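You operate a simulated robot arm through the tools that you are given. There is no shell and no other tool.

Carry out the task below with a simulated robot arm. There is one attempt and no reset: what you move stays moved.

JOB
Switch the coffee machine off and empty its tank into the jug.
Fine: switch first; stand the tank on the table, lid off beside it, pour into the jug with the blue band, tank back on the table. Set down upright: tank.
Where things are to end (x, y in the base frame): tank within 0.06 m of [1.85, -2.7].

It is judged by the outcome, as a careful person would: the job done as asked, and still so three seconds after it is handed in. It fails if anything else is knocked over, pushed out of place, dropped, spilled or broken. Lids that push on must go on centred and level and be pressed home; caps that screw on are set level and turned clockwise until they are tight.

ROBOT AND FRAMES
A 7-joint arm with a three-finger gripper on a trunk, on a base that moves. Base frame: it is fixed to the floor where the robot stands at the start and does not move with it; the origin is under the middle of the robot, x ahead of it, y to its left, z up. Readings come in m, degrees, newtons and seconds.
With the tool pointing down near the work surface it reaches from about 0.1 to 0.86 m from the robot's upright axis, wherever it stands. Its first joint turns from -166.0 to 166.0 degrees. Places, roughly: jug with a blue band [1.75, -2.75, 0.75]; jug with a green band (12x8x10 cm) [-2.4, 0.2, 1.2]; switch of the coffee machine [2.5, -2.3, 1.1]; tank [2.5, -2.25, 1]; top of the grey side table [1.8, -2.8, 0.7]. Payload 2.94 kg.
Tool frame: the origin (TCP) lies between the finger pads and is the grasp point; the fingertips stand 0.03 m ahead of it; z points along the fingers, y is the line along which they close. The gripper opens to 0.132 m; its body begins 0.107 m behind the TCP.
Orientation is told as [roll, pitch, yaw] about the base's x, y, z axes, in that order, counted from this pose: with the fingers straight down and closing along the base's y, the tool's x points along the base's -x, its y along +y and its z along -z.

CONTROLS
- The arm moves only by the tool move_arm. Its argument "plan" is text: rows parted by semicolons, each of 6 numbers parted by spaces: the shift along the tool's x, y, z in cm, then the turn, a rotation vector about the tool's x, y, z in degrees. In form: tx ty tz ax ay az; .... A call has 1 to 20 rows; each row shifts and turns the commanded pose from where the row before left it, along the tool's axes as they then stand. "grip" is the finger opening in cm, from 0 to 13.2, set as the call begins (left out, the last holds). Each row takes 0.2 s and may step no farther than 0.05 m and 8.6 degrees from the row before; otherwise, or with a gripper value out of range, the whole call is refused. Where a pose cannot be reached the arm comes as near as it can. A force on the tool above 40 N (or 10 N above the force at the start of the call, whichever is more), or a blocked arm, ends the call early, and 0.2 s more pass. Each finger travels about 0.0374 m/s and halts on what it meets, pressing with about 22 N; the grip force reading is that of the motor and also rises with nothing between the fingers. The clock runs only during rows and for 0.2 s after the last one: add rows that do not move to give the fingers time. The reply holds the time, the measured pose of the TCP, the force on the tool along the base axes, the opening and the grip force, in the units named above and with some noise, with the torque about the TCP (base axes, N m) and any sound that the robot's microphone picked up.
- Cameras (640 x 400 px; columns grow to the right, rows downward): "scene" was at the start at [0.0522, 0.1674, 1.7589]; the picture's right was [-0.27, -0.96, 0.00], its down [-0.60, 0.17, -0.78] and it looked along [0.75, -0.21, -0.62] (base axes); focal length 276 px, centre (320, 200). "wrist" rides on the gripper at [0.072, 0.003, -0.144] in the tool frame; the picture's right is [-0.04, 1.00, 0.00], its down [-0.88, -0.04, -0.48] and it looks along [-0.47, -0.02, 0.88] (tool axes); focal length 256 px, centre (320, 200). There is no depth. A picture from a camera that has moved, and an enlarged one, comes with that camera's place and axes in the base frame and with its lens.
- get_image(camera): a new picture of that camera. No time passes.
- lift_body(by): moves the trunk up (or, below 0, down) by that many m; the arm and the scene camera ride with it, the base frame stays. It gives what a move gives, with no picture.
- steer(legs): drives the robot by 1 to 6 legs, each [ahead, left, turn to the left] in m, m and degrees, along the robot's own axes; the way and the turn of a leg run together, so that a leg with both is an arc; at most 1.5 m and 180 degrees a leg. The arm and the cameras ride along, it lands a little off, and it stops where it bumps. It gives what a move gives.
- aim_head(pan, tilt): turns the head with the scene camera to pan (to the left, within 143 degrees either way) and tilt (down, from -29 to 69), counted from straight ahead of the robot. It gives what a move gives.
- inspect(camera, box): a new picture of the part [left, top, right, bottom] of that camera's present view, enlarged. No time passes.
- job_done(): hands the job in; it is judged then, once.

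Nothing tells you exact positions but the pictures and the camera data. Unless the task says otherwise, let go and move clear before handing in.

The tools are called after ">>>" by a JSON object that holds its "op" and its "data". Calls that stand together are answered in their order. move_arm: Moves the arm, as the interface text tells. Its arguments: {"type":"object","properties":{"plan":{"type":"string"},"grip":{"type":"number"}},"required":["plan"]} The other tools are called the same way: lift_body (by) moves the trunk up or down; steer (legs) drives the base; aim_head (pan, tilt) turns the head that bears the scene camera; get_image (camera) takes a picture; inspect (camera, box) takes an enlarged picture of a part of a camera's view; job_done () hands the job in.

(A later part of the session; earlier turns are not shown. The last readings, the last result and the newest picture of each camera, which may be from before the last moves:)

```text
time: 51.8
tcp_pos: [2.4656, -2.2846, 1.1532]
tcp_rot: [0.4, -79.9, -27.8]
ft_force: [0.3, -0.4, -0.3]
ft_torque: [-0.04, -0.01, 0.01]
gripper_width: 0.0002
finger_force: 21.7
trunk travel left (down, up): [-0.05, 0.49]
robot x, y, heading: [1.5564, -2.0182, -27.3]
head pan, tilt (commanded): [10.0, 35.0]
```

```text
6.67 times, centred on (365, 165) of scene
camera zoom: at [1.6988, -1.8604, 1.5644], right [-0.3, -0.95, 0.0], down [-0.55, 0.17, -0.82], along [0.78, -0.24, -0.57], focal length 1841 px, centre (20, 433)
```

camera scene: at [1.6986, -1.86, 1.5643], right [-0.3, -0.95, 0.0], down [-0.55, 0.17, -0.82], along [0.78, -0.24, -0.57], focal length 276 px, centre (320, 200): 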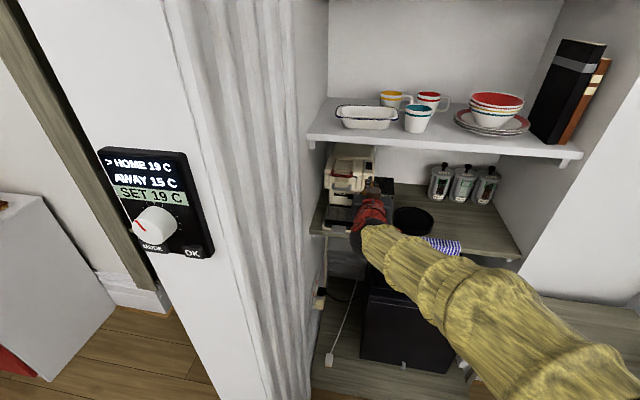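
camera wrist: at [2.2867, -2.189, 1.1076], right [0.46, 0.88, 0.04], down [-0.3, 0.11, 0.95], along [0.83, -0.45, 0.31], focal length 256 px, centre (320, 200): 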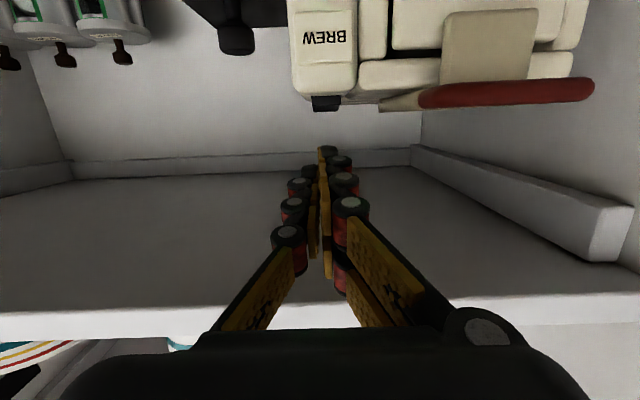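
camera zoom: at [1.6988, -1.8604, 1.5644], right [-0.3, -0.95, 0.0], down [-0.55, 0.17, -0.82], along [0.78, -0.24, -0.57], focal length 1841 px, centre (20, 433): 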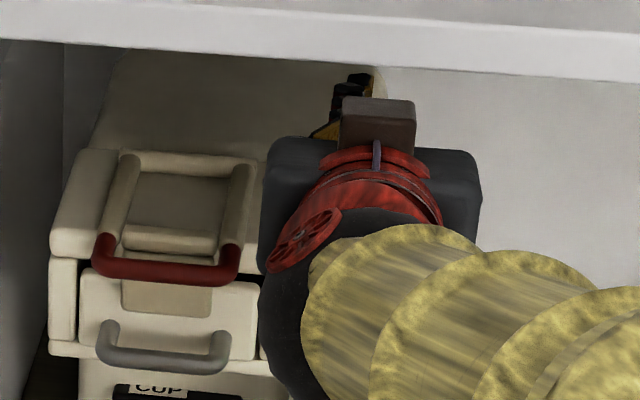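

Well aligned; I'll pull back half a centimetre so that the tip sits on the rear half rather than its edge, then press down gently in small steps.

>>> {"op": "move_arm", "data": {"plan": "0.09 0 -0.5 0 0 0; 0.5 0 0.09 0 0 0; 0.5 0 0.09 0 0 0; 0.5 0 0.09 0 0 0; 0.4 0 0.07 0 0 0; 0.3 0 0.05 0 0 0; 0 0 0 0 0 0"}}

>>> {"op": "inspect", "data": {"camera": "wrist", "box": [250, 50, 410, 170]}}

```text
time: 53.4
tcp_pos: [2.4595, -2.2811, 1.1323]
tcp_rot: [0.6, -79.9, -27.7]
ft_force: [-0.1, -0.7, -0.8]
ft_torque: [-0.01, 0.01, 0.0]
gripper_width: 0.0003
finger_force: 22.1
trunk travel left (down, up): [-0.05, 0.49]
robot x, y, heading: [1.5553, -2.018, -27.2]
head pan, tilt (commanded): [10.0, 35.0]
```

```text
3.33 times, centred on (330, 110) of wrist
camera zoom: at [2.3241, -2.2074, 1.0862], right [0.46, 0.88, 0.04], down [-0.3, 0.11, 0.95], along [0.83, -0.45, 0.31], focal length 853 px, centre (287, 500)
```

zoom: 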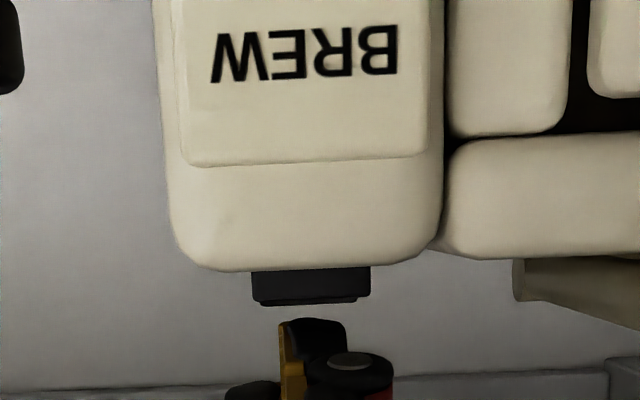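

A few millimetres of gap remain between the fingertip and the rocker. Continuing down in small steps.

>>> {"op": "move_arm", "data": {"plan": "0.3 0 0.05 0 0 0; 0.3 0 0.05 0 0 0; 0.2 0 0.04 0 0 0; 0 0 0 0 0 0"}}

>>> {"op": "inspect", "data": {"camera": "wrist", "box": [250, 30, 410, 150]}}

```text
time: 54.4
tcp_pos: [2.4588, -2.2807, 1.1286]
tcp_rot: [0.8, -80.3, -28.0]
ft_force: [5.8, 0.1, 14.3]
ft_torque: [-0.11, -0.43, 0.03]
gripper_width: 0.0
finger_force: 22.1
trunk travel left (down, up): [-0.05, 0.49]
robot x, y, heading: [1.5562, -2.0191, -27.2]
head pan, tilt (commanded): [10.0, 35.0]
```

```text
3.33 times, centred on (330, 90) of wrist
camera zoom: at [2.323, -2.2074, 1.0817], right [0.46, 0.88, 0.04], down [-0.3, 0.11, 0.95], along [0.83, -0.45, 0.32], focal length 853 px, centre (287, 567)
```

zoom: 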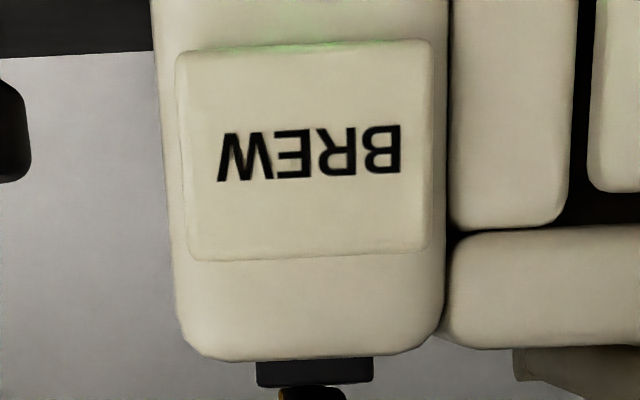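

I have contact at about 14 N, with the light still green. I'll press a little harder.

>>> {"op": "move_arm", "data": {"plan": "0.2 0 0.04 0 0 0; 0.2 0 0.04 0 0 0; 0 0 0 0 0 0"}}

>>> {"op": "get_image", "data": {"camera": "wrist"}}

```text
time: 55.2
tcp_pos: [2.4586, -2.2806, 1.1287]
tcp_rot: [1.0, -80.3, -28.3]
ft_force: [7.4, -0.9, 31.7]
ft_torque: [-0.26, -0.82, 0.04]
gripper_width: 0.0002
finger_force: 21.9
trunk travel left (down, up): [-0.05, 0.49]
robot x, y, heading: [1.5581, -2.0176, -27.5]
head pan, tilt (commanded): [10.0, 35.0]
```

```text
taken
camera wrist: at [2.323, -2.2073, 1.0806], right [0.46, 0.88, 0.05], down [-0.31, 0.11, 0.95], along [0.83, -0.45, 0.32], focal length 256 px, centre (320, 200)
```

wrist: 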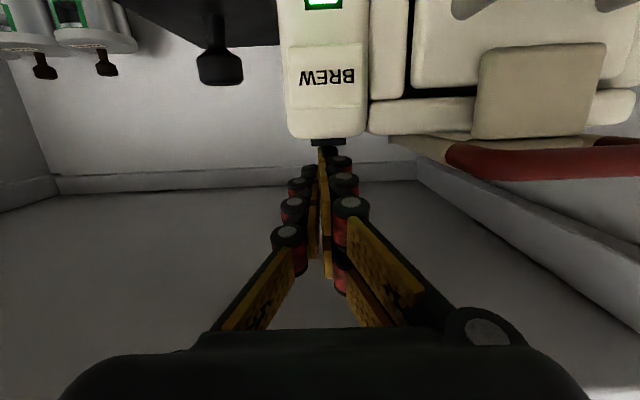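

The force reading puts my contact at F≈3.245 — the rocker's pivot, so it can't tip. I'll lift, move about 1.3 cm further back and press on the raised rear end.

>>> {"op": "move_arm", "data": {"plan": "-1 0 -0.17 0 0 0; -1.1 0 -0.19 0 0 0; -0.23 0 1.3 0 0 0; 0 0 0 0 0 0"}}

>>> {"op": "inspect", "data": {"camera": "wrist", "box": [250, 50, 410, 170]}}

```text
time: 56.2
tcp_pos: [2.4715, -2.2858, 1.1401]
tcp_rot: [0.3, -79.6, -27.5]
ft_force: [-0.5, 0.9, 0.3]
ft_torque: [-0.02, -0.05, 0.0]
gripper_width: 0.0
finger_force: 21.8
trunk travel left (down, up): [-0.05, 0.49]
robot x, y, heading: [1.5523, -2.0139, -26.9]
head pan, tilt (commanded): [10.0, 35.0]
```

```text
3.33 times, centred on (330, 110) of wrist
camera zoom: at [2.3356, -2.2129, 1.0946], right [0.46, 0.88, 0.04], down [-0.29, 0.11, 0.95], along [0.84, -0.45, 0.31], focal length 853 px, centre (287, 500)
```

zoom: 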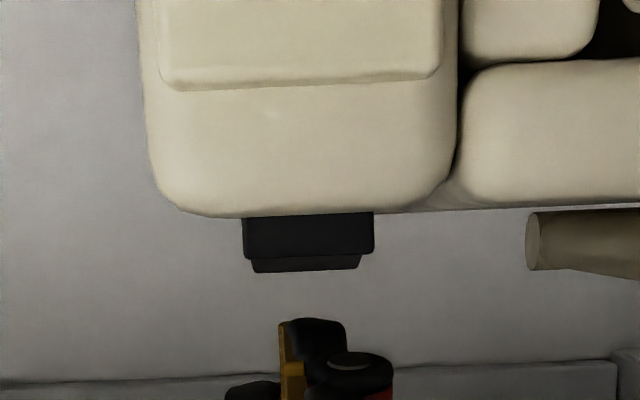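

Now the tip stands over the rear end. Pressing down in small steps.

>>> {"op": "move_arm", "data": {"plan": "0.4 0 0.07 0 0 0; 0.4 0 0.07 0 0 0; 0.3 0 0.05 0 0 0; 0.3 0 0.05 0 0 0; 0.3 0 0.05 0 0 0; 0 0 0 0 0 0"}}

>>> {"op": "get_image", "data": {"camera": "wrist"}}

```text
time: 57.6
tcp_pos: [2.4711, -2.2867, 1.128]
tcp_rot: [0.8, -80.2, -27.9]
ft_force: [6.8, -0.5, 11.2]
ft_torque: [-0.09, -0.41, 0.04]
gripper_width: 0.0
finger_force: 22.1
trunk travel left (down, up): [-0.05, 0.49]
robot x, y, heading: [1.5544, -2.0181, -27.4]
head pan, tilt (commanded): [10.0, 35.0]
```

```text
taken
camera wrist: at [2.335, -2.2136, 1.0812], right [0.46, 0.88, 0.04], down [-0.3, 0.11, 0.95], along [0.83, -0.45, 0.32], focal length 256 px, centre (320, 200)
```

wrist: 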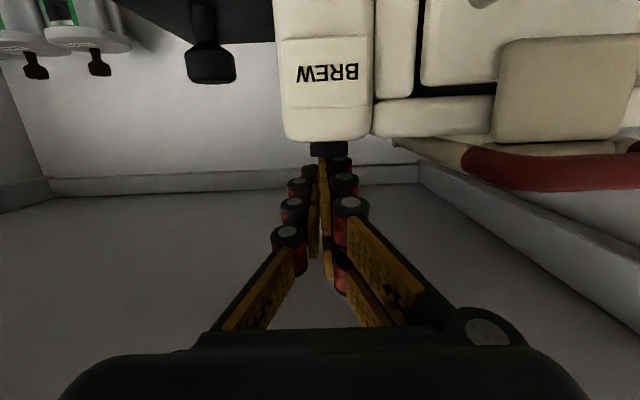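

Contact again at 11 N; no click yet. Pressing somewhat further.

>>> {"op": "move_arm", "data": {"plan": "0.2 0 0.04 0 0 0; 0.2 0 0.04 0 0 0; 0 0 0 0 0 0"}}

>>> {"op": "inspect", "data": {"camera": "wrist", "box": [250, 0, 410, 180]}}

```text
time: 58.4
tcp_pos: [2.4696, -2.2866, 1.1269]
tcp_rot: [0.9, -80.4, -28.3]
ft_force: [18.3, -4.0, 31.2]
ft_torque: [-0.35, -1.06, 0.02]
gripper_width: 0.0
finger_force: 21.8
trunk travel left (down, up): [-0.05, 0.49]
robot x, y, heading: [1.5544, -2.0159, -27.4]
head pan, tilt (commanded): [10.0, 35.0]
```

```text
2.22 times, centred on (330, 90) of wrist
camera zoom: at [2.3349, -2.2135, 1.0802], right [0.46, 0.88, 0.05], down [-0.31, 0.11, 0.95], along [0.83, -0.45, 0.32], focal length 569 px, centre (298, 444)
```

zoom: 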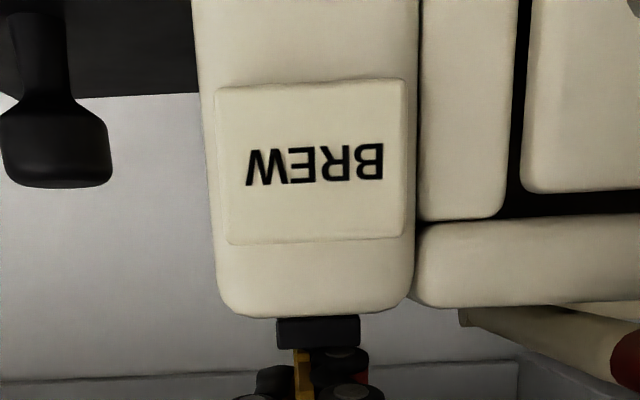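

The rocker's front end now stands up in front of my fingertip and the green glow seems gone — it looks toggled. I'll lift off, back out and check the light.

>>> {"op": "move_arm", "data": {"plan": "-1 0 -0.17 0 0 0; -1.2 0 -0.2 0 0 0; -1.2 0 -0.2 0 0 0; 0.7 0 -4 0 0 0; 0.7 0 -4 0 0 0; 0.7 0 -4 0 0 0; 0.7 0 -4 0 0 0; 0.7 0 -4 0 0 0; 0 0 0 0 0 0"}}

>>> {"op": "inspect", "data": {"camera": "wrist", "box": [260, 0, 420, 120]}}

>>> {"op": "inspect", "data": {"camera": "scene", "box": [315, 135, 415, 245]}}

```text
time: 60.4
tcp_pos: [2.29, -2.1939, 1.1541]
tcp_rot: [0.3, -79.9, -27.7]
ft_force: [-0.6, 0.7, -0.1]
ft_torque: [0.0, -0.03, 0.02]
gripper_width: 0.0
finger_force: 22.0
trunk travel left (down, up): [-0.05, 0.49]
robot x, y, heading: [1.5538, -2.0145, -27.0]
head pan, tilt (commanded): [10.0, 35.0]
```

```text
3.33 times, centred on (340, 60) of wrist
camera zoom: at [2.1537, -2.1207, 1.109], right [0.46, 0.88, 0.04], down [-0.3, 0.11, 0.95], along [0.83, -0.45, 0.31], focal length 853 px, centre (253, 667)
```

zoom: 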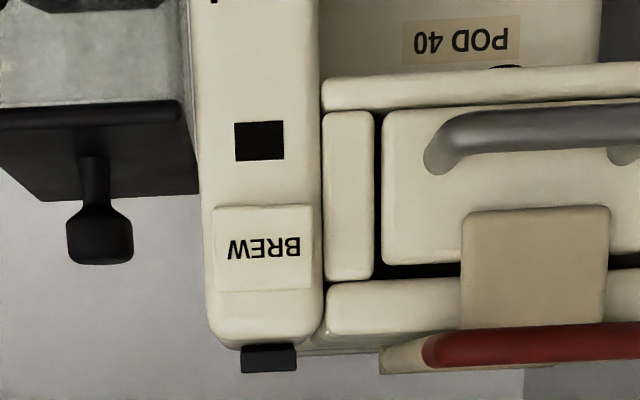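

```text
3.64 times, centred on (365, 190) of scene
camera zoom: at [1.698, -1.8601, 1.5644], right [-0.3, -0.95, 0.0], down [-0.55, 0.17, -0.82], along [0.78, -0.24, -0.57], focal length 1004 px, centre (156, 236)
```

zoom: 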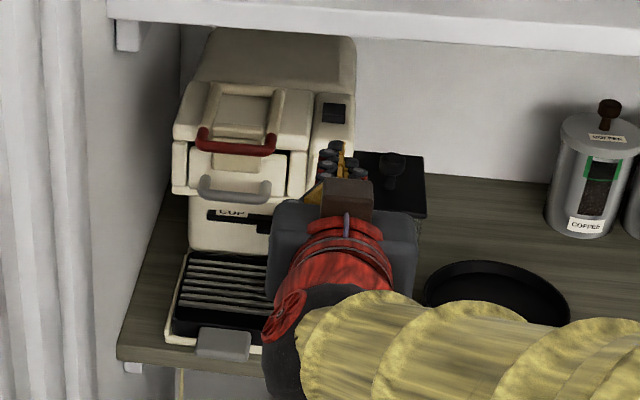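

The light is dark and the rocker has flipped: the machine is off. Next the tank: I'll move the hand to the right, out of the head camera's line, to study the tank's handle and seat.

>>> {"op": "move_arm", "data": {"plan": "0 -4 -1 0 0 0; 0 -4 -1 0 0 0; 0 -4 -1 0 0 0; 0 -4 0 0 0 0; 3 0 0 0 -5 0; 3 0 0 0 -5 0; 3 0 0 0 0 0; 0 0 0 0 0 0", "grip": 8}}

>>> {"op": "get_image", "data": {"camera": "wrist"}}

>>> {"op": "inspect", "data": {"camera": "scene", "box": [340, 160, 420, 245]}}

```text
time: 62.2
tcp_pos: [2.185, -2.3189, 1.0696]
tcp_rot: [40.4, -90.0, -67.7]
ft_force: [0.4, -0.4, 0.3]
ft_torque: [0.0, 0.01, -0.01]
gripper_width: 0.0802
finger_force: 0.0
trunk travel left (down, up): [-0.05, 0.49]
robot x, y, heading: [1.5557, -2.016, -27.3]
head pan, tilt (commanded): [10.0, 35.0]
```

```text
taken
camera wrist: at [2.0571, -2.2506, 0.9981], right [0.46, 0.89, 0.04], down [-0.44, 0.18, 0.88], along [0.77, -0.42, 0.47], focal length 256 px, centre (320, 200)
```

wrist: 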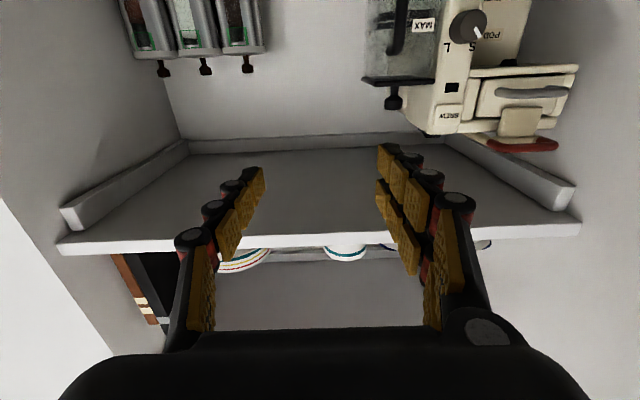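

```text
4.71 times, centred on (380, 202) of scene
camera zoom: at [1.6986, -1.8604, 1.5644], right [-0.3, -0.95, 0.0], down [-0.55, 0.17, -0.82], along [0.78, -0.24, -0.57], focal length 1300 px, centre (38, 188)
```

zoom: 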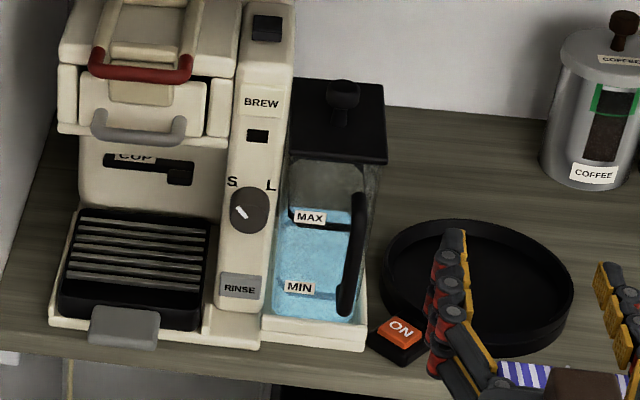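

The tank has a black lid with a knob and a vertical bar handle toward its front right. I'll pitch the wrist a little so its camera gets a clear close-up of the tank.

>>> {"op": "move_arm", "data": {"plan": "0 4 0 0 6 0; 0 4 0 0 6 0; 0 0 0 0 0 0"}}

>>> {"op": "get_image", "data": {"camera": "wrist"}}

>>> {"op": "inspect", "data": {"camera": "wrist", "box": [260, 0, 440, 150]}}

```text
time: 63.0
tcp_pos: [2.2208, -2.249, 1.072]
tcp_rot: [0.4, -77.8, -27.6]
ft_force: [0.0, 0.4, -0.3]
ft_torque: [0.02, 0.04, -0.01]
gripper_width: 0.0805
finger_force: 0.0
trunk travel left (down, up): [-0.05, 0.49]
robot x, y, heading: [1.5517, -2.0182, -27.2]
head pan, tilt (commanded): [10.0, 35.0]
```

```text
taken
camera wrist: at [2.0835, -2.1737, 1.031], right [0.47, 0.88, 0.04], down [-0.27, 0.09, 0.96], along [0.84, -0.46, 0.28], focal length 256 px, centre (320, 200)
```

wrist: 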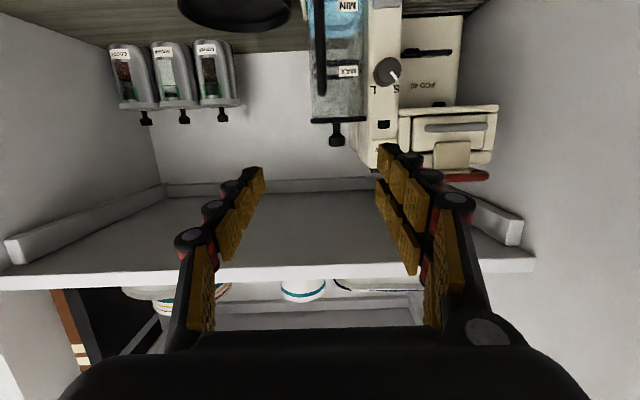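

```text
2.67 times, centred on (350, 75) of wrist
camera zoom: at [2.0835, -2.1737, 1.031], right [0.47, 0.88, 0.04], down [-0.27, 0.09, 0.96], along [0.84, -0.46, 0.28], focal length 683 px, centre (240, 533)
```

zoom: 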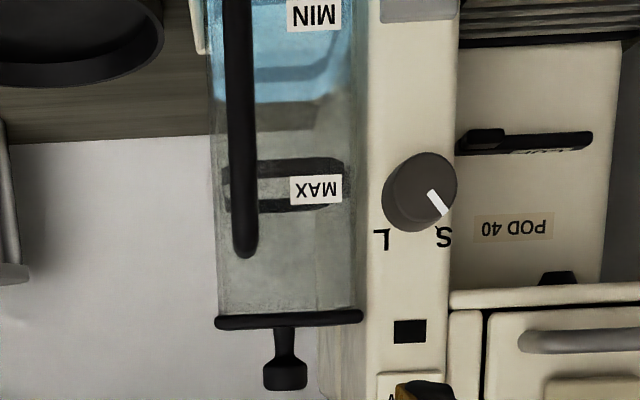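

I now have the tank at roughly F 3.19–3.30, R 0.94–1.013 (7.4 × 11 cm footprint), lid top at z≈1.027, handle bar near R≈0.997 on the front. To judge how far the handle stands off, I'll view it from the right side.

>>> {"op": "move_arm", "data": {"plan": "0 -4.5 0 -8 0 0; 0 -4.5 0 -8 0 0; 0 -4.5 0 -8 0 0; 0 -4 -2 -8 0 0; 0 -3 -2 -4 0 0; 0 0 0 0 0 0"}}

>>> {"op": "get_image", "data": {"camera": "wrist"}}

```text
time: 64.4
tcp_pos: [2.1367, -2.4462, 1.0674]
tcp_rot: [36.7, -77.8, -27.9]
ft_force: [-0.7, -0.7, -0.4]
ft_torque: [0.0, -0.05, 0.03]
gripper_width: 0.08
finger_force: 0.1
trunk travel left (down, up): [-0.05, 0.49]
robot x, y, heading: [1.5535, -2.0186, -27.4]
head pan, tilt (commanded): [10.0, 35.0]
```

```text
taken
camera wrist: at [1.9829, -2.4585, 1.022], right [-0.13, 0.98, 0.17], down [-0.29, -0.2, 0.93], along [0.95, 0.07, 0.31], focal length 256 px, centre (320, 200)
```

wrist: 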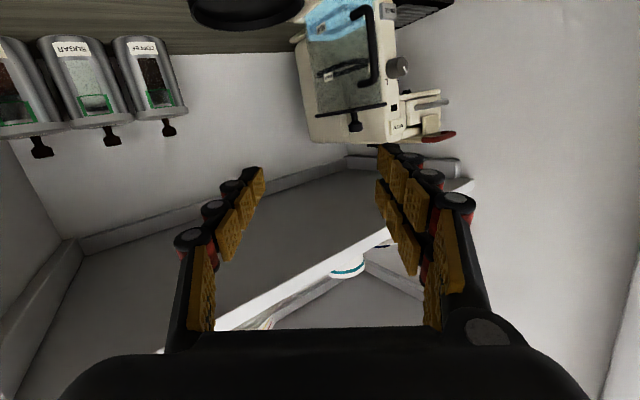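

>>> {"op": "inspect", "data": {"camera": "wrist", "box": [280, 0, 420, 150]}}

```text
2.67 times, centred on (350, 75) of wrist
camera zoom: at [1.9829, -2.4585, 1.022], right [-0.13, 0.98, 0.17], down [-0.29, -0.2, 0.93], along [0.95, 0.07, 0.31], focal length 683 px, centre (240, 533)
```

zoom: 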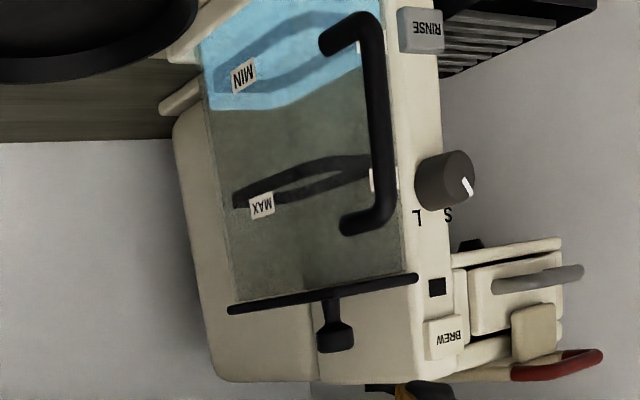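

From this side the handle is clear: a vertical bar (about 1.4 cm thick) at F≈3.168, R≈0.998, from z≈0.90 to 0.99, standing ≈2 cm off the tank's front. I'll lower the view a little to measure the tray rim, tank bottom and counter height.

>>> {"op": "move_arm", "data": {"plan": "3 0 0.6 0 0 0; 3 0 0.6 0 0 0; 2.5 0 0.5 0 0 0; 0 0 0 0 0 0"}}

>>> {"op": "get_image", "data": {"camera": "wrist"}}

>>> {"op": "inspect", "data": {"camera": "wrist", "box": [280, 0, 440, 160]}}

```text
time: 65.4
tcp_pos: [2.1372, -2.4334, 0.9795]
tcp_rot: [36.3, -77.9, -27.8]
ft_force: [-0.1, -0.2, -0.1]
ft_torque: [-0.01, 0.0, 0.02]
gripper_width: 0.0799
finger_force: 0.0
trunk travel left (down, up): [-0.05, 0.49]
robot x, y, heading: [1.556, -2.0151, -27.3]
head pan, tilt (commanded): [10.0, 35.0]
```

```text
taken
camera wrist: at [1.9834, -2.4471, 0.9341], right [-0.13, 0.98, 0.17], down [-0.29, -0.2, 0.93], along [0.95, 0.07, 0.31], focal length 256 px, centre (320, 200)
```

wrist: 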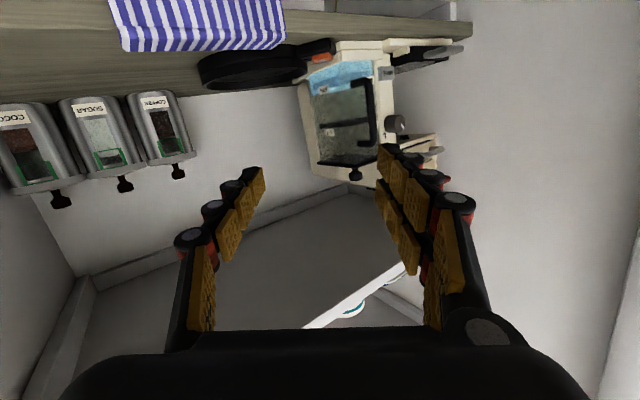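

```text
2.50 times, centred on (360, 80) of wrist
camera zoom: at [1.9834, -2.4471, 0.9341], right [-0.13, 0.98, 0.17], down [-0.29, -0.2, 0.93], along [0.95, 0.07, 0.31], focal length 640 px, centre (220, 500)
```

zoom: 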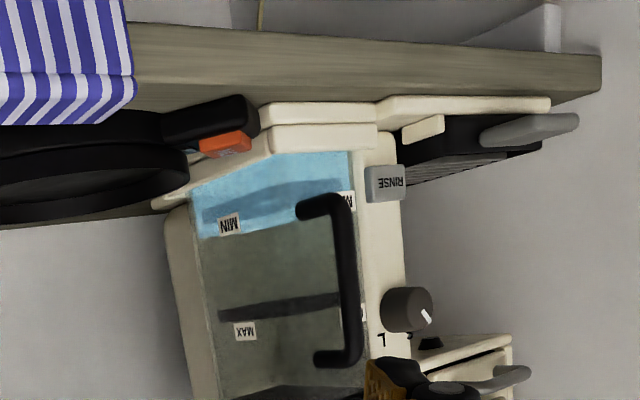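

The geometry is clear enough: handle bar free at the front, tray rim top about z≈0.867, shelf well above. Before grasping, I'll look at the side table and jug from here to plan the landing spot.

>>> {"op": "aim_head", "data": {"pan": -40, "tilt": 45}}

>>> {"op": "get_image", "data": {"camera": "scene"}}

```text
time: 66.6
tcp_pos: [2.1369, -2.4346, 0.9803]
tcp_rot: [36.4, -77.9, -27.7]
ft_force: [-0.3, -0.3, 0.6]
ft_torque: [0.01, 0.01, -0.01]
gripper_width: 0.08
finger_force: 0.1
trunk travel left (down, up): [-0.05, 0.49]
robot x, y, heading: [1.5545, -2.0167, -27.3]
head pan, tilt (commanded): [-40.0, 45.0]
```

```text
taken
camera scene: at [1.6458, -1.9094, 1.5496], right [-0.92, -0.39, 0.0], down [-0.27, 0.65, -0.71], along [0.27, -0.65, -0.71], focal length 276 px, centre (320, 200)
```

scene: 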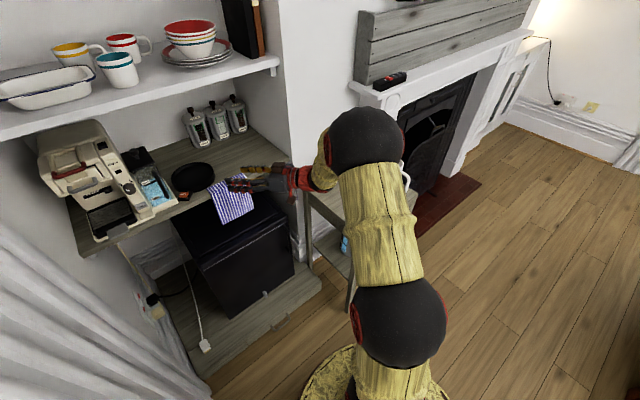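

The arm itself hides the table from the head camera. Before taking the tank, I'll do a dry run with the empty hand to see whether I can reach the table spot with a near-level tool from this same standing place.

>>> {"op": "move_arm", "data": {"plan": "0 0 -4 8 0 0; 0 0 -4 8 0 0; 0 -2 -4 8 0 0; 0 -3 -4 8 0 0; 0 -4 -2 3.5 0 0; 0 -4 -2 0 0 0; 0 -4 -2 0 0 0; 0 -4 -2 0 0 0; 0 -4 0 0 0 0; 0 -4 0 0 0 0; 0 0 0 0 0 0"}}

>>> {"op": "get_image", "data": {"camera": "scene"}}

>>> {"op": "get_image", "data": {"camera": "wrist"}}

```text
time: 69.0
tcp_pos: [1.7962, -2.655, 1.0253]
tcp_rot: [1.1, -77.9, -27.8]
ft_force: [0.3, -0.2, -0.9]
ft_torque: [-0.02, -0.02, 0.02]
gripper_width: 0.08
finger_force: 0.1
trunk travel left (down, up): [-0.05, 0.49]
robot x, y, heading: [1.5521, -2.0179, -27.7]
head pan, tilt (commanded): [-40.0, 45.0]
```

```text
taken
camera scene: at [1.6454, -1.9099, 1.5497], right [-0.92, -0.39, 0.0], down [-0.27, 0.65, -0.71], along [0.27, -0.65, -0.71], focal length 276 px, centre (320, 200)
```

scene: 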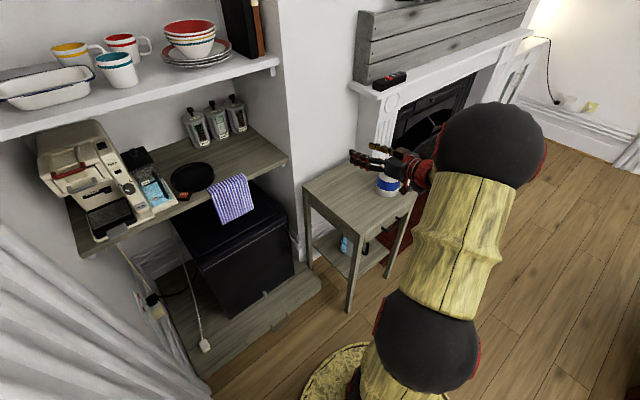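

```text
taken
camera wrist: at [1.6578, -2.5811, 0.9839], right [0.46, 0.89, 0.05], down [-0.27, 0.09, 0.96], along [0.85, -0.45, 0.28], focal length 256 px, centre (320, 200)
```

wrist: 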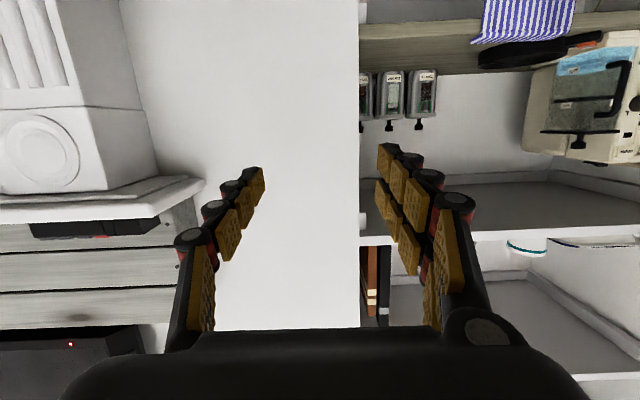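

Reached easily with the tool heading straight over the table. Now testing the downward reach toward tank-handle height on the table.

>>> {"op": "move_arm", "data": {"plan": "4 0 0.8 0 0 0; 4 0 0.8 0 0 0; 4 0 0.8 0 0 0; 4 0 0.8 0 0 0; 3 0 0.6 0 0 0; 0 0 0 0 0 0"}}

>>> {"op": "get_image", "data": {"camera": "scene"}}

>>> {"op": "get_image", "data": {"camera": "wrist"}}

```text
time: 70.4
tcp_pos: [1.7947, -2.6545, 0.8321]
tcp_rot: [0.8, -77.9, -27.6]
ft_force: [-0.1, 0.1, 0.4]
ft_torque: [-0.01, -0.01, 0.01]
gripper_width: 0.0801
finger_force: 0.0
trunk travel left (down, up): [-0.05, 0.49]
robot x, y, heading: [1.5543, -2.0171, -27.3]
head pan, tilt (commanded): [-40.0, 45.0]
```

```text
taken
camera scene: at [1.6455, -1.9098, 1.5497], right [-0.92, -0.39, 0.0], down [-0.27, 0.65, -0.71], along [0.27, -0.65, -0.71], focal length 276 px, centre (320, 200)
```

scene: 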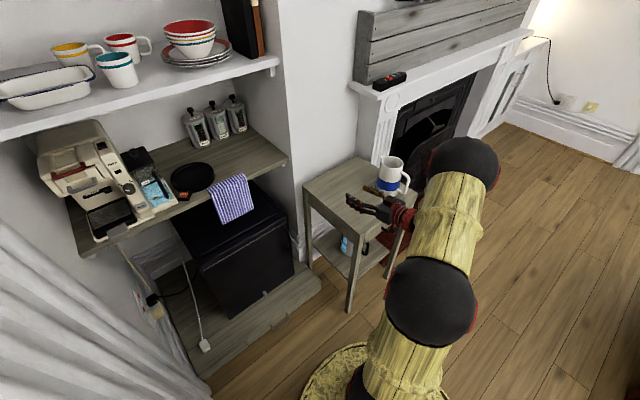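

```text
taken
camera wrist: at [1.6565, -2.5807, 0.7915], right [0.46, 0.89, 0.05], down [-0.27, 0.09, 0.96], along [0.85, -0.45, 0.28], focal length 256 px, centre (320, 200)
```

wrist: 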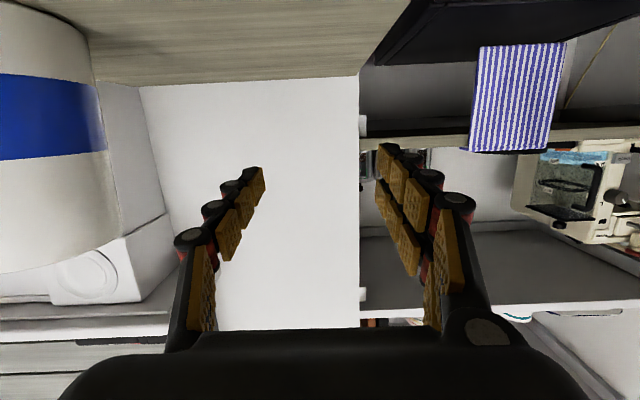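

The table spot is reachable down to handle height from this standing place, so no re-driving is needed. Now a close look at the jug.

>>> {"op": "inspect", "data": {"camera": "scene", "box": [290, 140, 430, 230]}}

>>> {"op": "inspect", "data": {"camera": "scene", "box": [365, 145, 425, 205]}}

```text
4.44 times, centred on (360, 185) of scene
camera zoom: at [1.6455, -1.9098, 1.5497], right [-0.92, -0.39, 0.0], down [-0.27, 0.65, -0.71], along [0.27, -0.65, -0.71], focal length 1228 px, centre (142, 267)
```

zoom: 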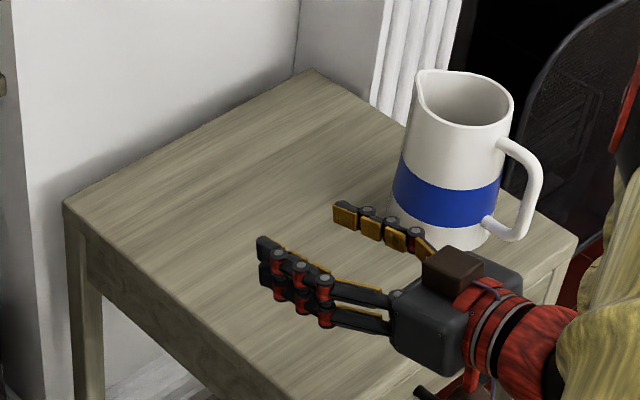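

```text
6.67 times, centred on (395, 175) of scene
camera zoom: at [1.6455, -1.9098, 1.5497], right [-0.92, -0.39, 0.0], down [-0.27, 0.65, -0.71], along [0.27, -0.65, -0.71], focal length 1841 px, centre (-180, 367)
```

zoom: 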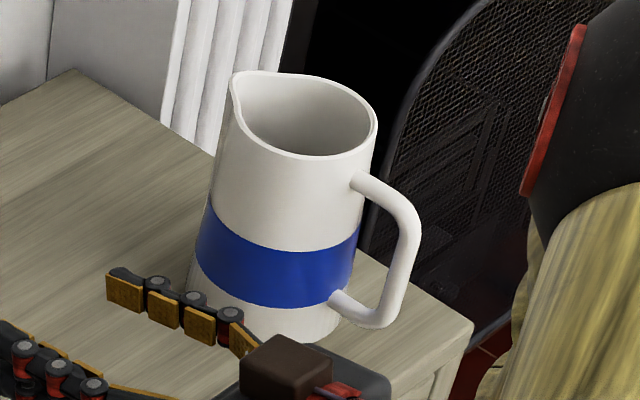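

The jug is about 15 cm tall (rim z≈0.855) with an 8 cm mouth, centred near F=2.832, R=1.78; the tank spot is to its left. Still dry-running: I'll check that a fully level tool also reaches the set-down height here.

>>> {"op": "move_arm", "data": {"plan": "0 0 0 0 -6 0; 0 0 0 0 -6 0; 1.5 0 0 0 0 0; 1.5 0 0 0 0 0; 0 0 0 0 0 0"}}

>>> {"op": "get_image", "data": {"camera": "wrist"}}

```text
time: 71.6
tcp_pos: [1.7931, -2.6559, 0.799]
tcp_rot: [62.2, -89.8, -89.0]
ft_force: [-0.4, 0.7, -0.3]
ft_torque: [0.01, -0.02, -0.02]
gripper_width: 0.0798
finger_force: 0.1
trunk travel left (down, up): [-0.05, 0.49]
robot x, y, heading: [1.5515, -2.0213, -27.3]
head pan, tilt (commanded): [-40.0, 45.0]
```

```text
taken
camera wrist: at [1.6662, -2.5877, 0.7275], right [0.45, 0.89, 0.05], down [-0.44, 0.18, 0.88], along [0.78, -0.42, 0.47], focal length 256 px, centre (320, 200)
```

wrist: 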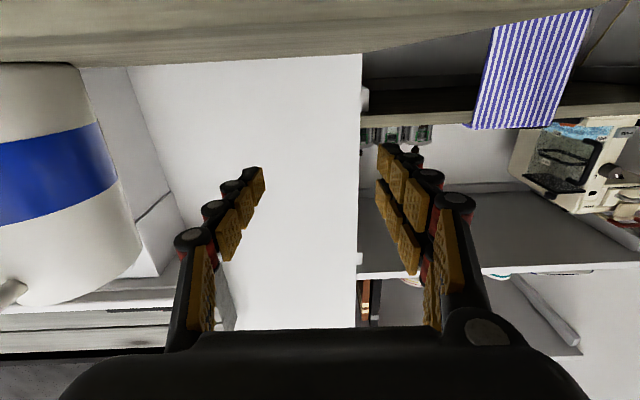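

A level tool works at set-down height too. Now I'll travel back to the tank: up, left and forward, ending in front of the handle.

>>> {"op": "move_arm", "data": {"plan": "-5 0 0 0 0 0; -5 0 0 0 0 0; -5 0 0 0 0 0; 0 4.4 2 0 0 0; 0 4.4 2 0 0 0; 0 4.4 2 0 0 0; 0 4.4 2 0 0 0; 0 4.4 2 0 0 0; 0 4.4 2 0 0 0; 0 4.4 2 0 0 0; 0 4.4 2 0 0 0; 0 4 1 0 0 0; 0 4 1 0 0 0; 0 4 0 0 0 0; 0 4 0 0 0 0; 0 0 0 0 0 0", "grip": 6}}

>>> {"op": "get_image", "data": {"camera": "wrist"}}

>>> {"op": "aim_head", "data": {"pan": 10, "tilt": 35}}

>>> {"op": "get_image", "data": {"camera": "scene"}}

```text
time: 75.0
tcp_pos: [2.1858, -2.2789, 0.9509]
tcp_rot: [54.3, -89.7, -80.9]
ft_force: [-0.2, -0.1, 0.1]
ft_torque: [-0.01, 0.01, -0.04]
gripper_width: 0.0601
finger_force: 0.1
trunk travel left (down, up): [-0.05, 0.49]
robot x, y, heading: [1.5535, -2.0171, -27.0]
head pan, tilt (commanded): [-40.0, 45.0]
```

```text
taken
camera wrist: at [2.058, -2.211, 0.8788], right [0.45, 0.89, 0.05], down [-0.44, 0.18, 0.88], along [0.78, -0.42, 0.47], focal length 256 px, centre (320, 200)
```

wrist: 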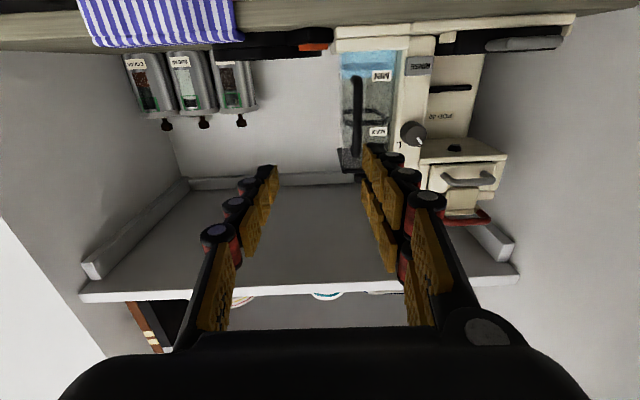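

```text
time: 76.1
tcp_pos: [2.1834, -2.2794, 0.951]
tcp_rot: [56.3, -89.9, -83.1]
ft_force: [-0.6, 0.5, 0.4]
ft_torque: [-0.01, 0.01, 0.0]
gripper_width: 0.0601
finger_force: 0.2
trunk travel left (down, up): [-0.05, 0.49]
robot x, y, heading: [1.5541, -2.0182, -27.4]
head pan, tilt (commanded): [10.0, 35.0]
```

```text
taken
camera scene: at [1.6984, -1.8604, 1.5644], right [-0.3, -0.95, 0.0], down [-0.55, 0.17, -0.82], along [0.78, -0.24, -0.57], focal length 276 px, centre (320, 200)
```

scene: 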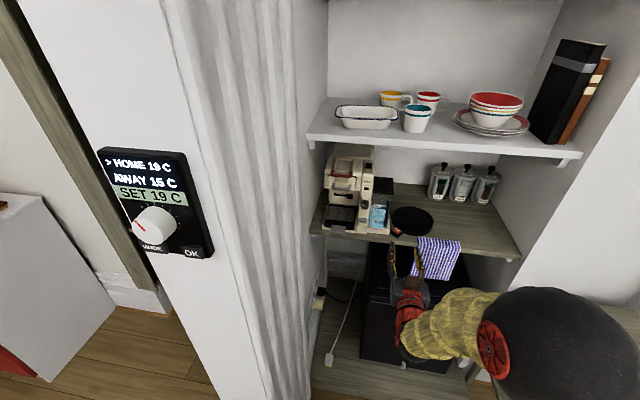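

I'm in front of the tank. Handle bar measured again at R≈0.9985, z 0.89–0.985. I'll line up laterally and in height, open to 6 cm, and go most of the way forward.

>>> {"op": "move_arm", "data": {"plan": "0.5 2.35 0 0 0 0; 0.6 2.3 0 0 0 0; 0 0 4 0 0 0; 0 0 4 0 0 0; 0 0 4 0 0 0; 0 0 0 0 0 0"}}

>>> {"op": "get_image", "data": {"camera": "wrist"}}

>>> {"op": "inspect", "data": {"camera": "scene", "box": [340, 170, 440, 260]}}

```text
time: 77.5
tcp_pos: [2.3106, -2.2925, 0.9394]
tcp_rot: [47.3, -89.8, -74.1]
ft_force: [0.3, -0.4, 0.3]
ft_torque: [-0.01, 0.03, 0.03]
gripper_width: 0.0599
finger_force: 0.1
trunk travel left (down, up): [-0.05, 0.49]
robot x, y, heading: [1.5487, -2.0171, -27.2]
head pan, tilt (commanded): [10.0, 35.0]
```

```text
taken
camera wrist: at [2.1843, -2.2248, 0.868], right [0.45, 0.89, 0.05], down [-0.44, 0.18, 0.88], along [0.78, -0.42, 0.47], focal length 256 px, centre (320, 200)
```

wrist: 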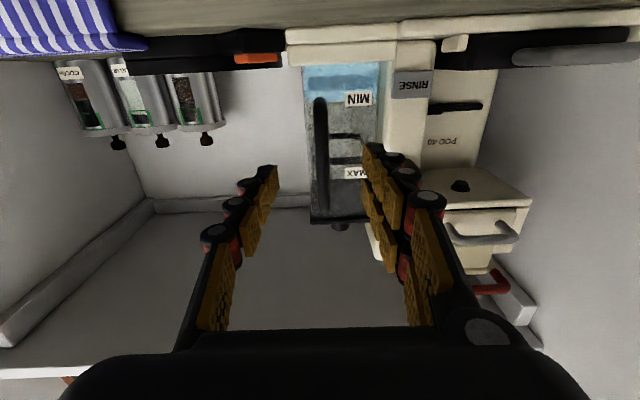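

```text
4.44 times, centred on (390, 215) of scene
camera zoom: at [1.6989, -1.8605, 1.5644], right [-0.3, -0.95, 0.0], down [-0.55, 0.17, -0.82], along [0.78, -0.24, -0.57], focal length 1228 px, centre (9, 133)
```

zoom: 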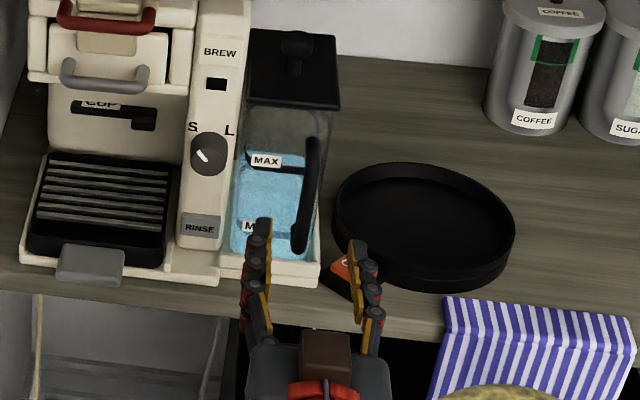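

The handle sits centred between the fingers, clear of the "ON" box below. Going the last 6 cm forward, then closing.

>>> {"op": "move_arm", "data": {"plan": "0 0.1 2 0 0 0; 0 0 2 0 0 0; 0 0 1.9 0 0 0; 0 0 0 0 0 0"}}

>>> {"op": "get_image", "data": {"camera": "wrist"}}

>>> {"op": "inspect", "data": {"camera": "scene", "box": [340, 170, 440, 260]}}

```text
time: 78.5
tcp_pos: [2.3657, -2.3168, 0.9404]
tcp_rot: [53.2, -89.9, -79.8]
ft_force: [0.2, -0.6, 0.1]
ft_torque: [0.0, -0.02, -0.01]
gripper_width: 0.06
finger_force: 0.0
trunk travel left (down, up): [-0.05, 0.49]
robot x, y, heading: [1.5526, -2.0165, -27.0]
head pan, tilt (commanded): [10.0, 35.0]
```

```text
taken
camera wrist: at [2.2385, -2.2491, 0.8673], right [0.45, 0.89, 0.05], down [-0.44, 0.18, 0.88], along [0.78, -0.42, 0.47], focal length 256 px, centre (320, 200)
```

wrist: 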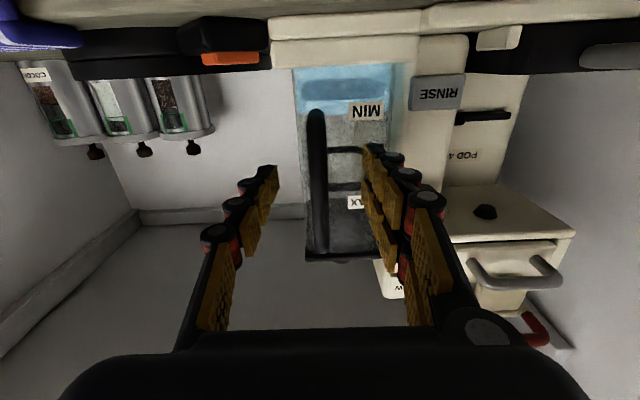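

```text
4.44 times, centred on (390, 215) of scene
camera zoom: at [1.6987, -1.8604, 1.5644], right [-0.3, -0.95, 0.0], down [-0.55, 0.17, -0.82], along [0.78, -0.24, -0.57], focal length 1228 px, centre (9, 133)
```

zoom: 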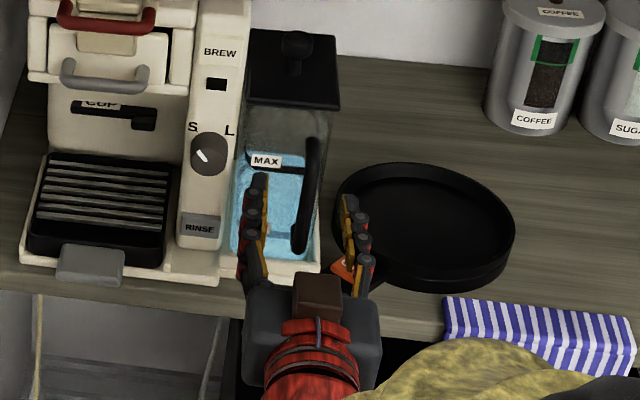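

Both sides straddle the bar with the fingertips just short of the tank's face. Closing the fingers on the handle.

>>> {"op": "move_arm", "data": {"plan": "0 0 0 0 0 0; 0 0 0 0 0 0; 0 0 0 0 0 0; 0 0 0 0 0 0; 0 0 0 0 0 0; 0 0 0 0 0 0", "grip": 0}}

>>> {"op": "get_image", "data": {"camera": "wrist"}}

>>> {"op": "inspect", "data": {"camera": "scene", "box": [340, 170, 440, 260]}}

```text
time: 79.9
tcp_pos: [2.365, -2.3155, 0.9391]
tcp_rot: [54.4, -89.8, -81.2]
ft_force: [0.8, -1.4, 0.2]
ft_torque: [-0.08, -0.02, -0.02]
gripper_width: 0.0105
finger_force: 21.6
trunk travel left (down, up): [-0.05, 0.49]
robot x, y, heading: [1.554, -2.0166, -27.4]
head pan, tilt (commanded): [10.0, 35.0]
```

```text
taken
camera wrist: at [2.2384, -2.2489, 0.8674], right [0.45, 0.89, 0.05], down [-0.44, 0.18, 0.88], along [0.78, -0.42, 0.47], focal length 256 px, centre (320, 200)
```

wrist: 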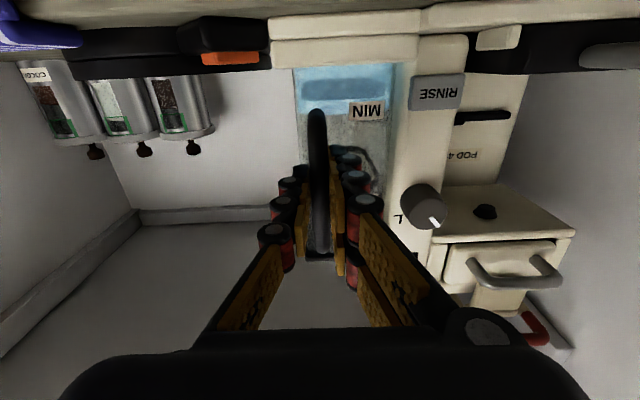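

```text
4.44 times, centred on (390, 215) of scene
camera zoom: at [1.6987, -1.8604, 1.5644], right [-0.3, -0.95, 0.0], down [-0.55, 0.17, -0.82], along [0.78, -0.24, -0.57], focal length 1228 px, centre (9, 133)
```

zoom: 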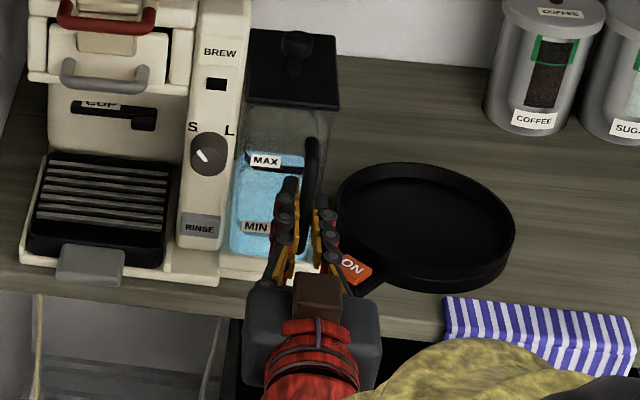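

The bar is held (1.05 cm opening, full grip force). Lifting 2 cm slowly and checking for droop.

>>> {"op": "move_arm", "data": {"plan": "-0.5 0 0 0 0 0; -0.5 0 0 0 0 0; -0.5 0 0 0 0 0; -0.5 0 0 0 0 0; 0 0 0 0 0 0"}}

>>> {"op": "get_image", "data": {"camera": "wrist"}}

>>> {"op": "inspect", "data": {"camera": "scene", "box": [340, 170, 440, 260]}}

```text
time: 81.1
tcp_pos: [2.3663, -2.3171, 0.959]
tcp_rot: [41.2, -89.7, -68.1]
ft_force: [0.0, 0.2, -6.1]
ft_torque: [0.14, 0.45, 0.01]
gripper_width: 0.0103
finger_force: 22.1
trunk travel left (down, up): [-0.05, 0.49]
robot x, y, heading: [1.5533, -2.018, -27.1]
head pan, tilt (commanded): [10.0, 35.0]
```

```text
taken
camera wrist: at [2.2389, -2.249, 0.8872], right [0.45, 0.89, 0.05], down [-0.44, 0.18, 0.88], along [0.78, -0.42, 0.47], focal length 256 px, centre (320, 200)
```

wrist: 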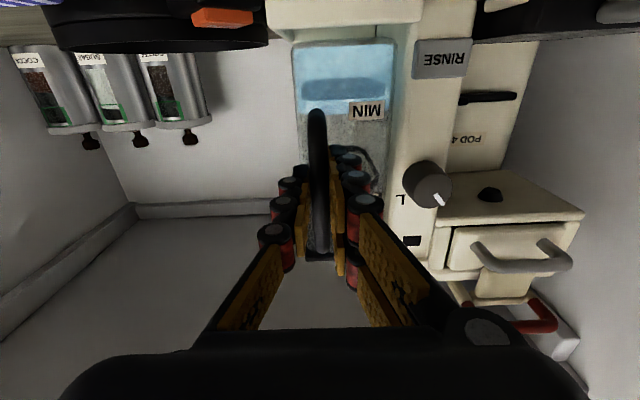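

```text
4.44 times, centred on (390, 215) of scene
camera zoom: at [1.6991, -1.8605, 1.5643], right [-0.3, -0.95, 0.0], down [-0.55, 0.17, -0.82], along [0.78, -0.24, -0.57], focal length 1228 px, centre (9, 133)
```

zoom: 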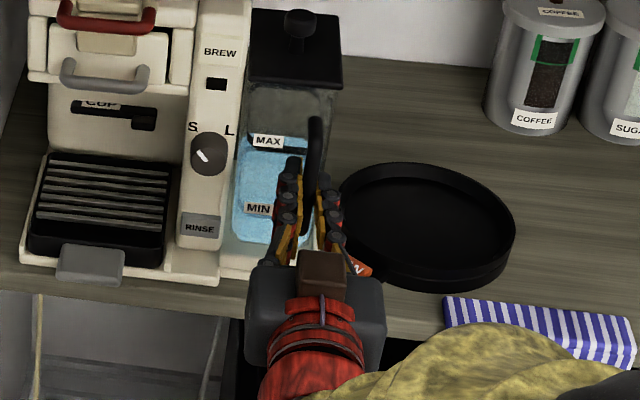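

The tank comes up cleanly (about 6 N, no droop). I'll lift 3 cm more to clear the tray rim and draw it back and to the right, out of the alcove.

>>> {"op": "move_arm", "data": {"plan": "-1 0 0 0 0 0; -1 0 0 0 0 0; -1 0 0 0 0 0; 0 -1 -2 0 0 0; 0 -2 -2.5 0 0 0; 0 -2 -2.5 0 0 0; 0 -2 -2.5 0 0 0; 0 -2.5 -2.5 0 0 0; 0 -2.5 -2.5 0 0 0; 0 -2.5 -2.5 0 0 0; 0 -2.5 -2 0 0 0; 0 -2.5 -2 0 0 0; 0 0 0 0 0 0"}}

>>> {"op": "get_image", "data": {"camera": "wrist"}}

>>> {"op": "get_image", "data": {"camera": "scene"}}

```text
time: 83.9
tcp_pos: [2.0917, -2.395, 0.9897]
tcp_rot: [57.0, -89.7, -83.8]
ft_force: [-0.6, 0.4, -5.3]
ft_torque: [0.12, 0.45, -0.02]
gripper_width: 0.0104
finger_force: 22.1
trunk travel left (down, up): [-0.05, 0.49]
robot x, y, heading: [1.5553, -2.0184, -27.3]
head pan, tilt (commanded): [10.0, 35.0]
```

```text
taken
camera wrist: at [1.9633, -2.3277, 0.9174], right [0.45, 0.89, 0.05], down [-0.44, 0.18, 0.88], along [0.78, -0.42, 0.47], focal length 256 px, centre (320, 200)
```

wrist: 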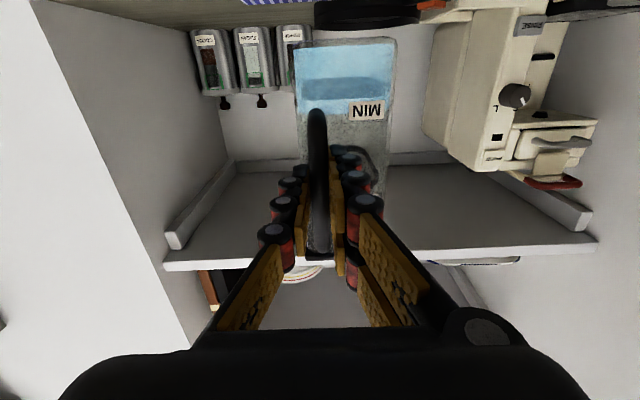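

```text
taken
camera scene: at [1.6985, -1.8607, 1.5644], right [-0.3, -0.95, 0.0], down [-0.55, 0.17, -0.82], along [0.78, -0.24, -0.57], focal length 276 px, centre (320, 200)
```

scene: 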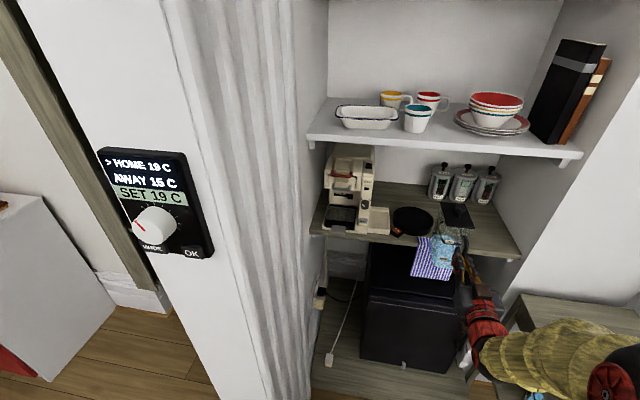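

The tank is out and steady. Carrying it right and back to above the table spot.

>>> {"op": "move_arm", "data": {"plan": "0 -2.7 -1.4 0 0 0; 0 -2.9 -1.4 0 0 0; 0 -2.9 -1.4 0 0 0; 0 -2.9 -1.4 0 0 0; 0 -2.9 -1.4 0 0 0; 0 -2.9 -1.4 0 0 0; 0 -2.9 -1.2 0 0 0; 0 -2.9 -1.2 0 0 0; 0 -2.9 -1.2 0 0 0; 0 -2.9 -1.2 0 0 0; 0 -2.9 -1 0 0 0; 0 -2.9 -1 0 0 0; 0 -2.9 -1 0 0 0; 0 -2.9 -0.8 0 0 0; 0 0 0 0 0 0"}}

>>> {"op": "aim_head", "data": {"pan": -40, "tilt": 45}}

>>> {"op": "get_image", "data": {"camera": "scene"}}

>>> {"op": "get_image", "data": {"camera": "wrist"}}

```text
time: 87.1
tcp_pos: [1.7552, -2.6822, 0.9908]
tcp_rot: [56.7, -89.6, -83.6]
ft_force: [-0.2, 0.4, -6.1]
ft_torque: [0.1, 0.45, 0.02]
gripper_width: 0.0106
finger_force: 22.0
trunk travel left (down, up): [-0.05, 0.49]
robot x, y, heading: [1.554, -2.0155, -27.2]
head pan, tilt (commanded): [10.0, 35.0]
```

```text
time: 88.3
tcp_pos: [1.7563, -2.6811, 0.9898]
tcp_rot: [56.5, -89.8, -83.3]
ft_force: [-0.4, 0.4, -5.0]
ft_torque: [0.11, 0.48, -0.01]
gripper_width: 0.0106
finger_force: 21.7
trunk travel left (down, up): [-0.05, 0.49]
robot x, y, heading: [1.5545, -2.0193, -27.2]
head pan, tilt (commanded): [-40.0, 45.0]
```

```text
taken
camera scene: at [1.6457, -1.9099, 1.5496], right [-0.92, -0.39, 0.0], down [-0.27, 0.65, -0.71], along [0.27, -0.65, -0.71], focal length 276 px, centre (320, 200)
```

scene: 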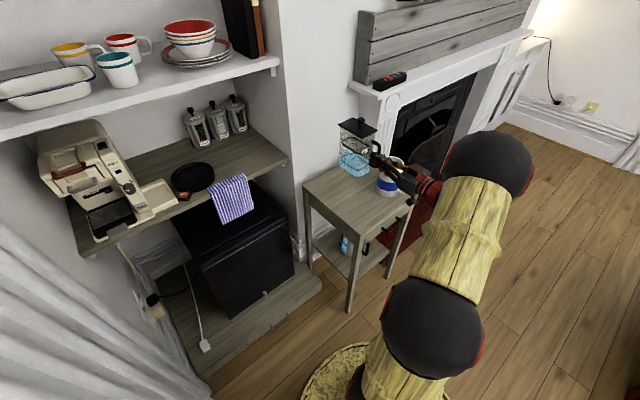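

```text
taken
camera wrist: at [1.6287, -2.6139, 0.9182], right [0.45, 0.89, 0.05], down [-0.44, 0.18, 0.88], along [0.78, -0.42, 0.47], focal length 256 px, centre (320, 200)
```

wrist: 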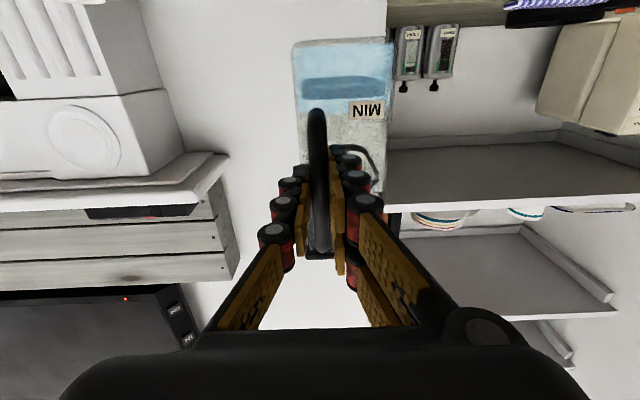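

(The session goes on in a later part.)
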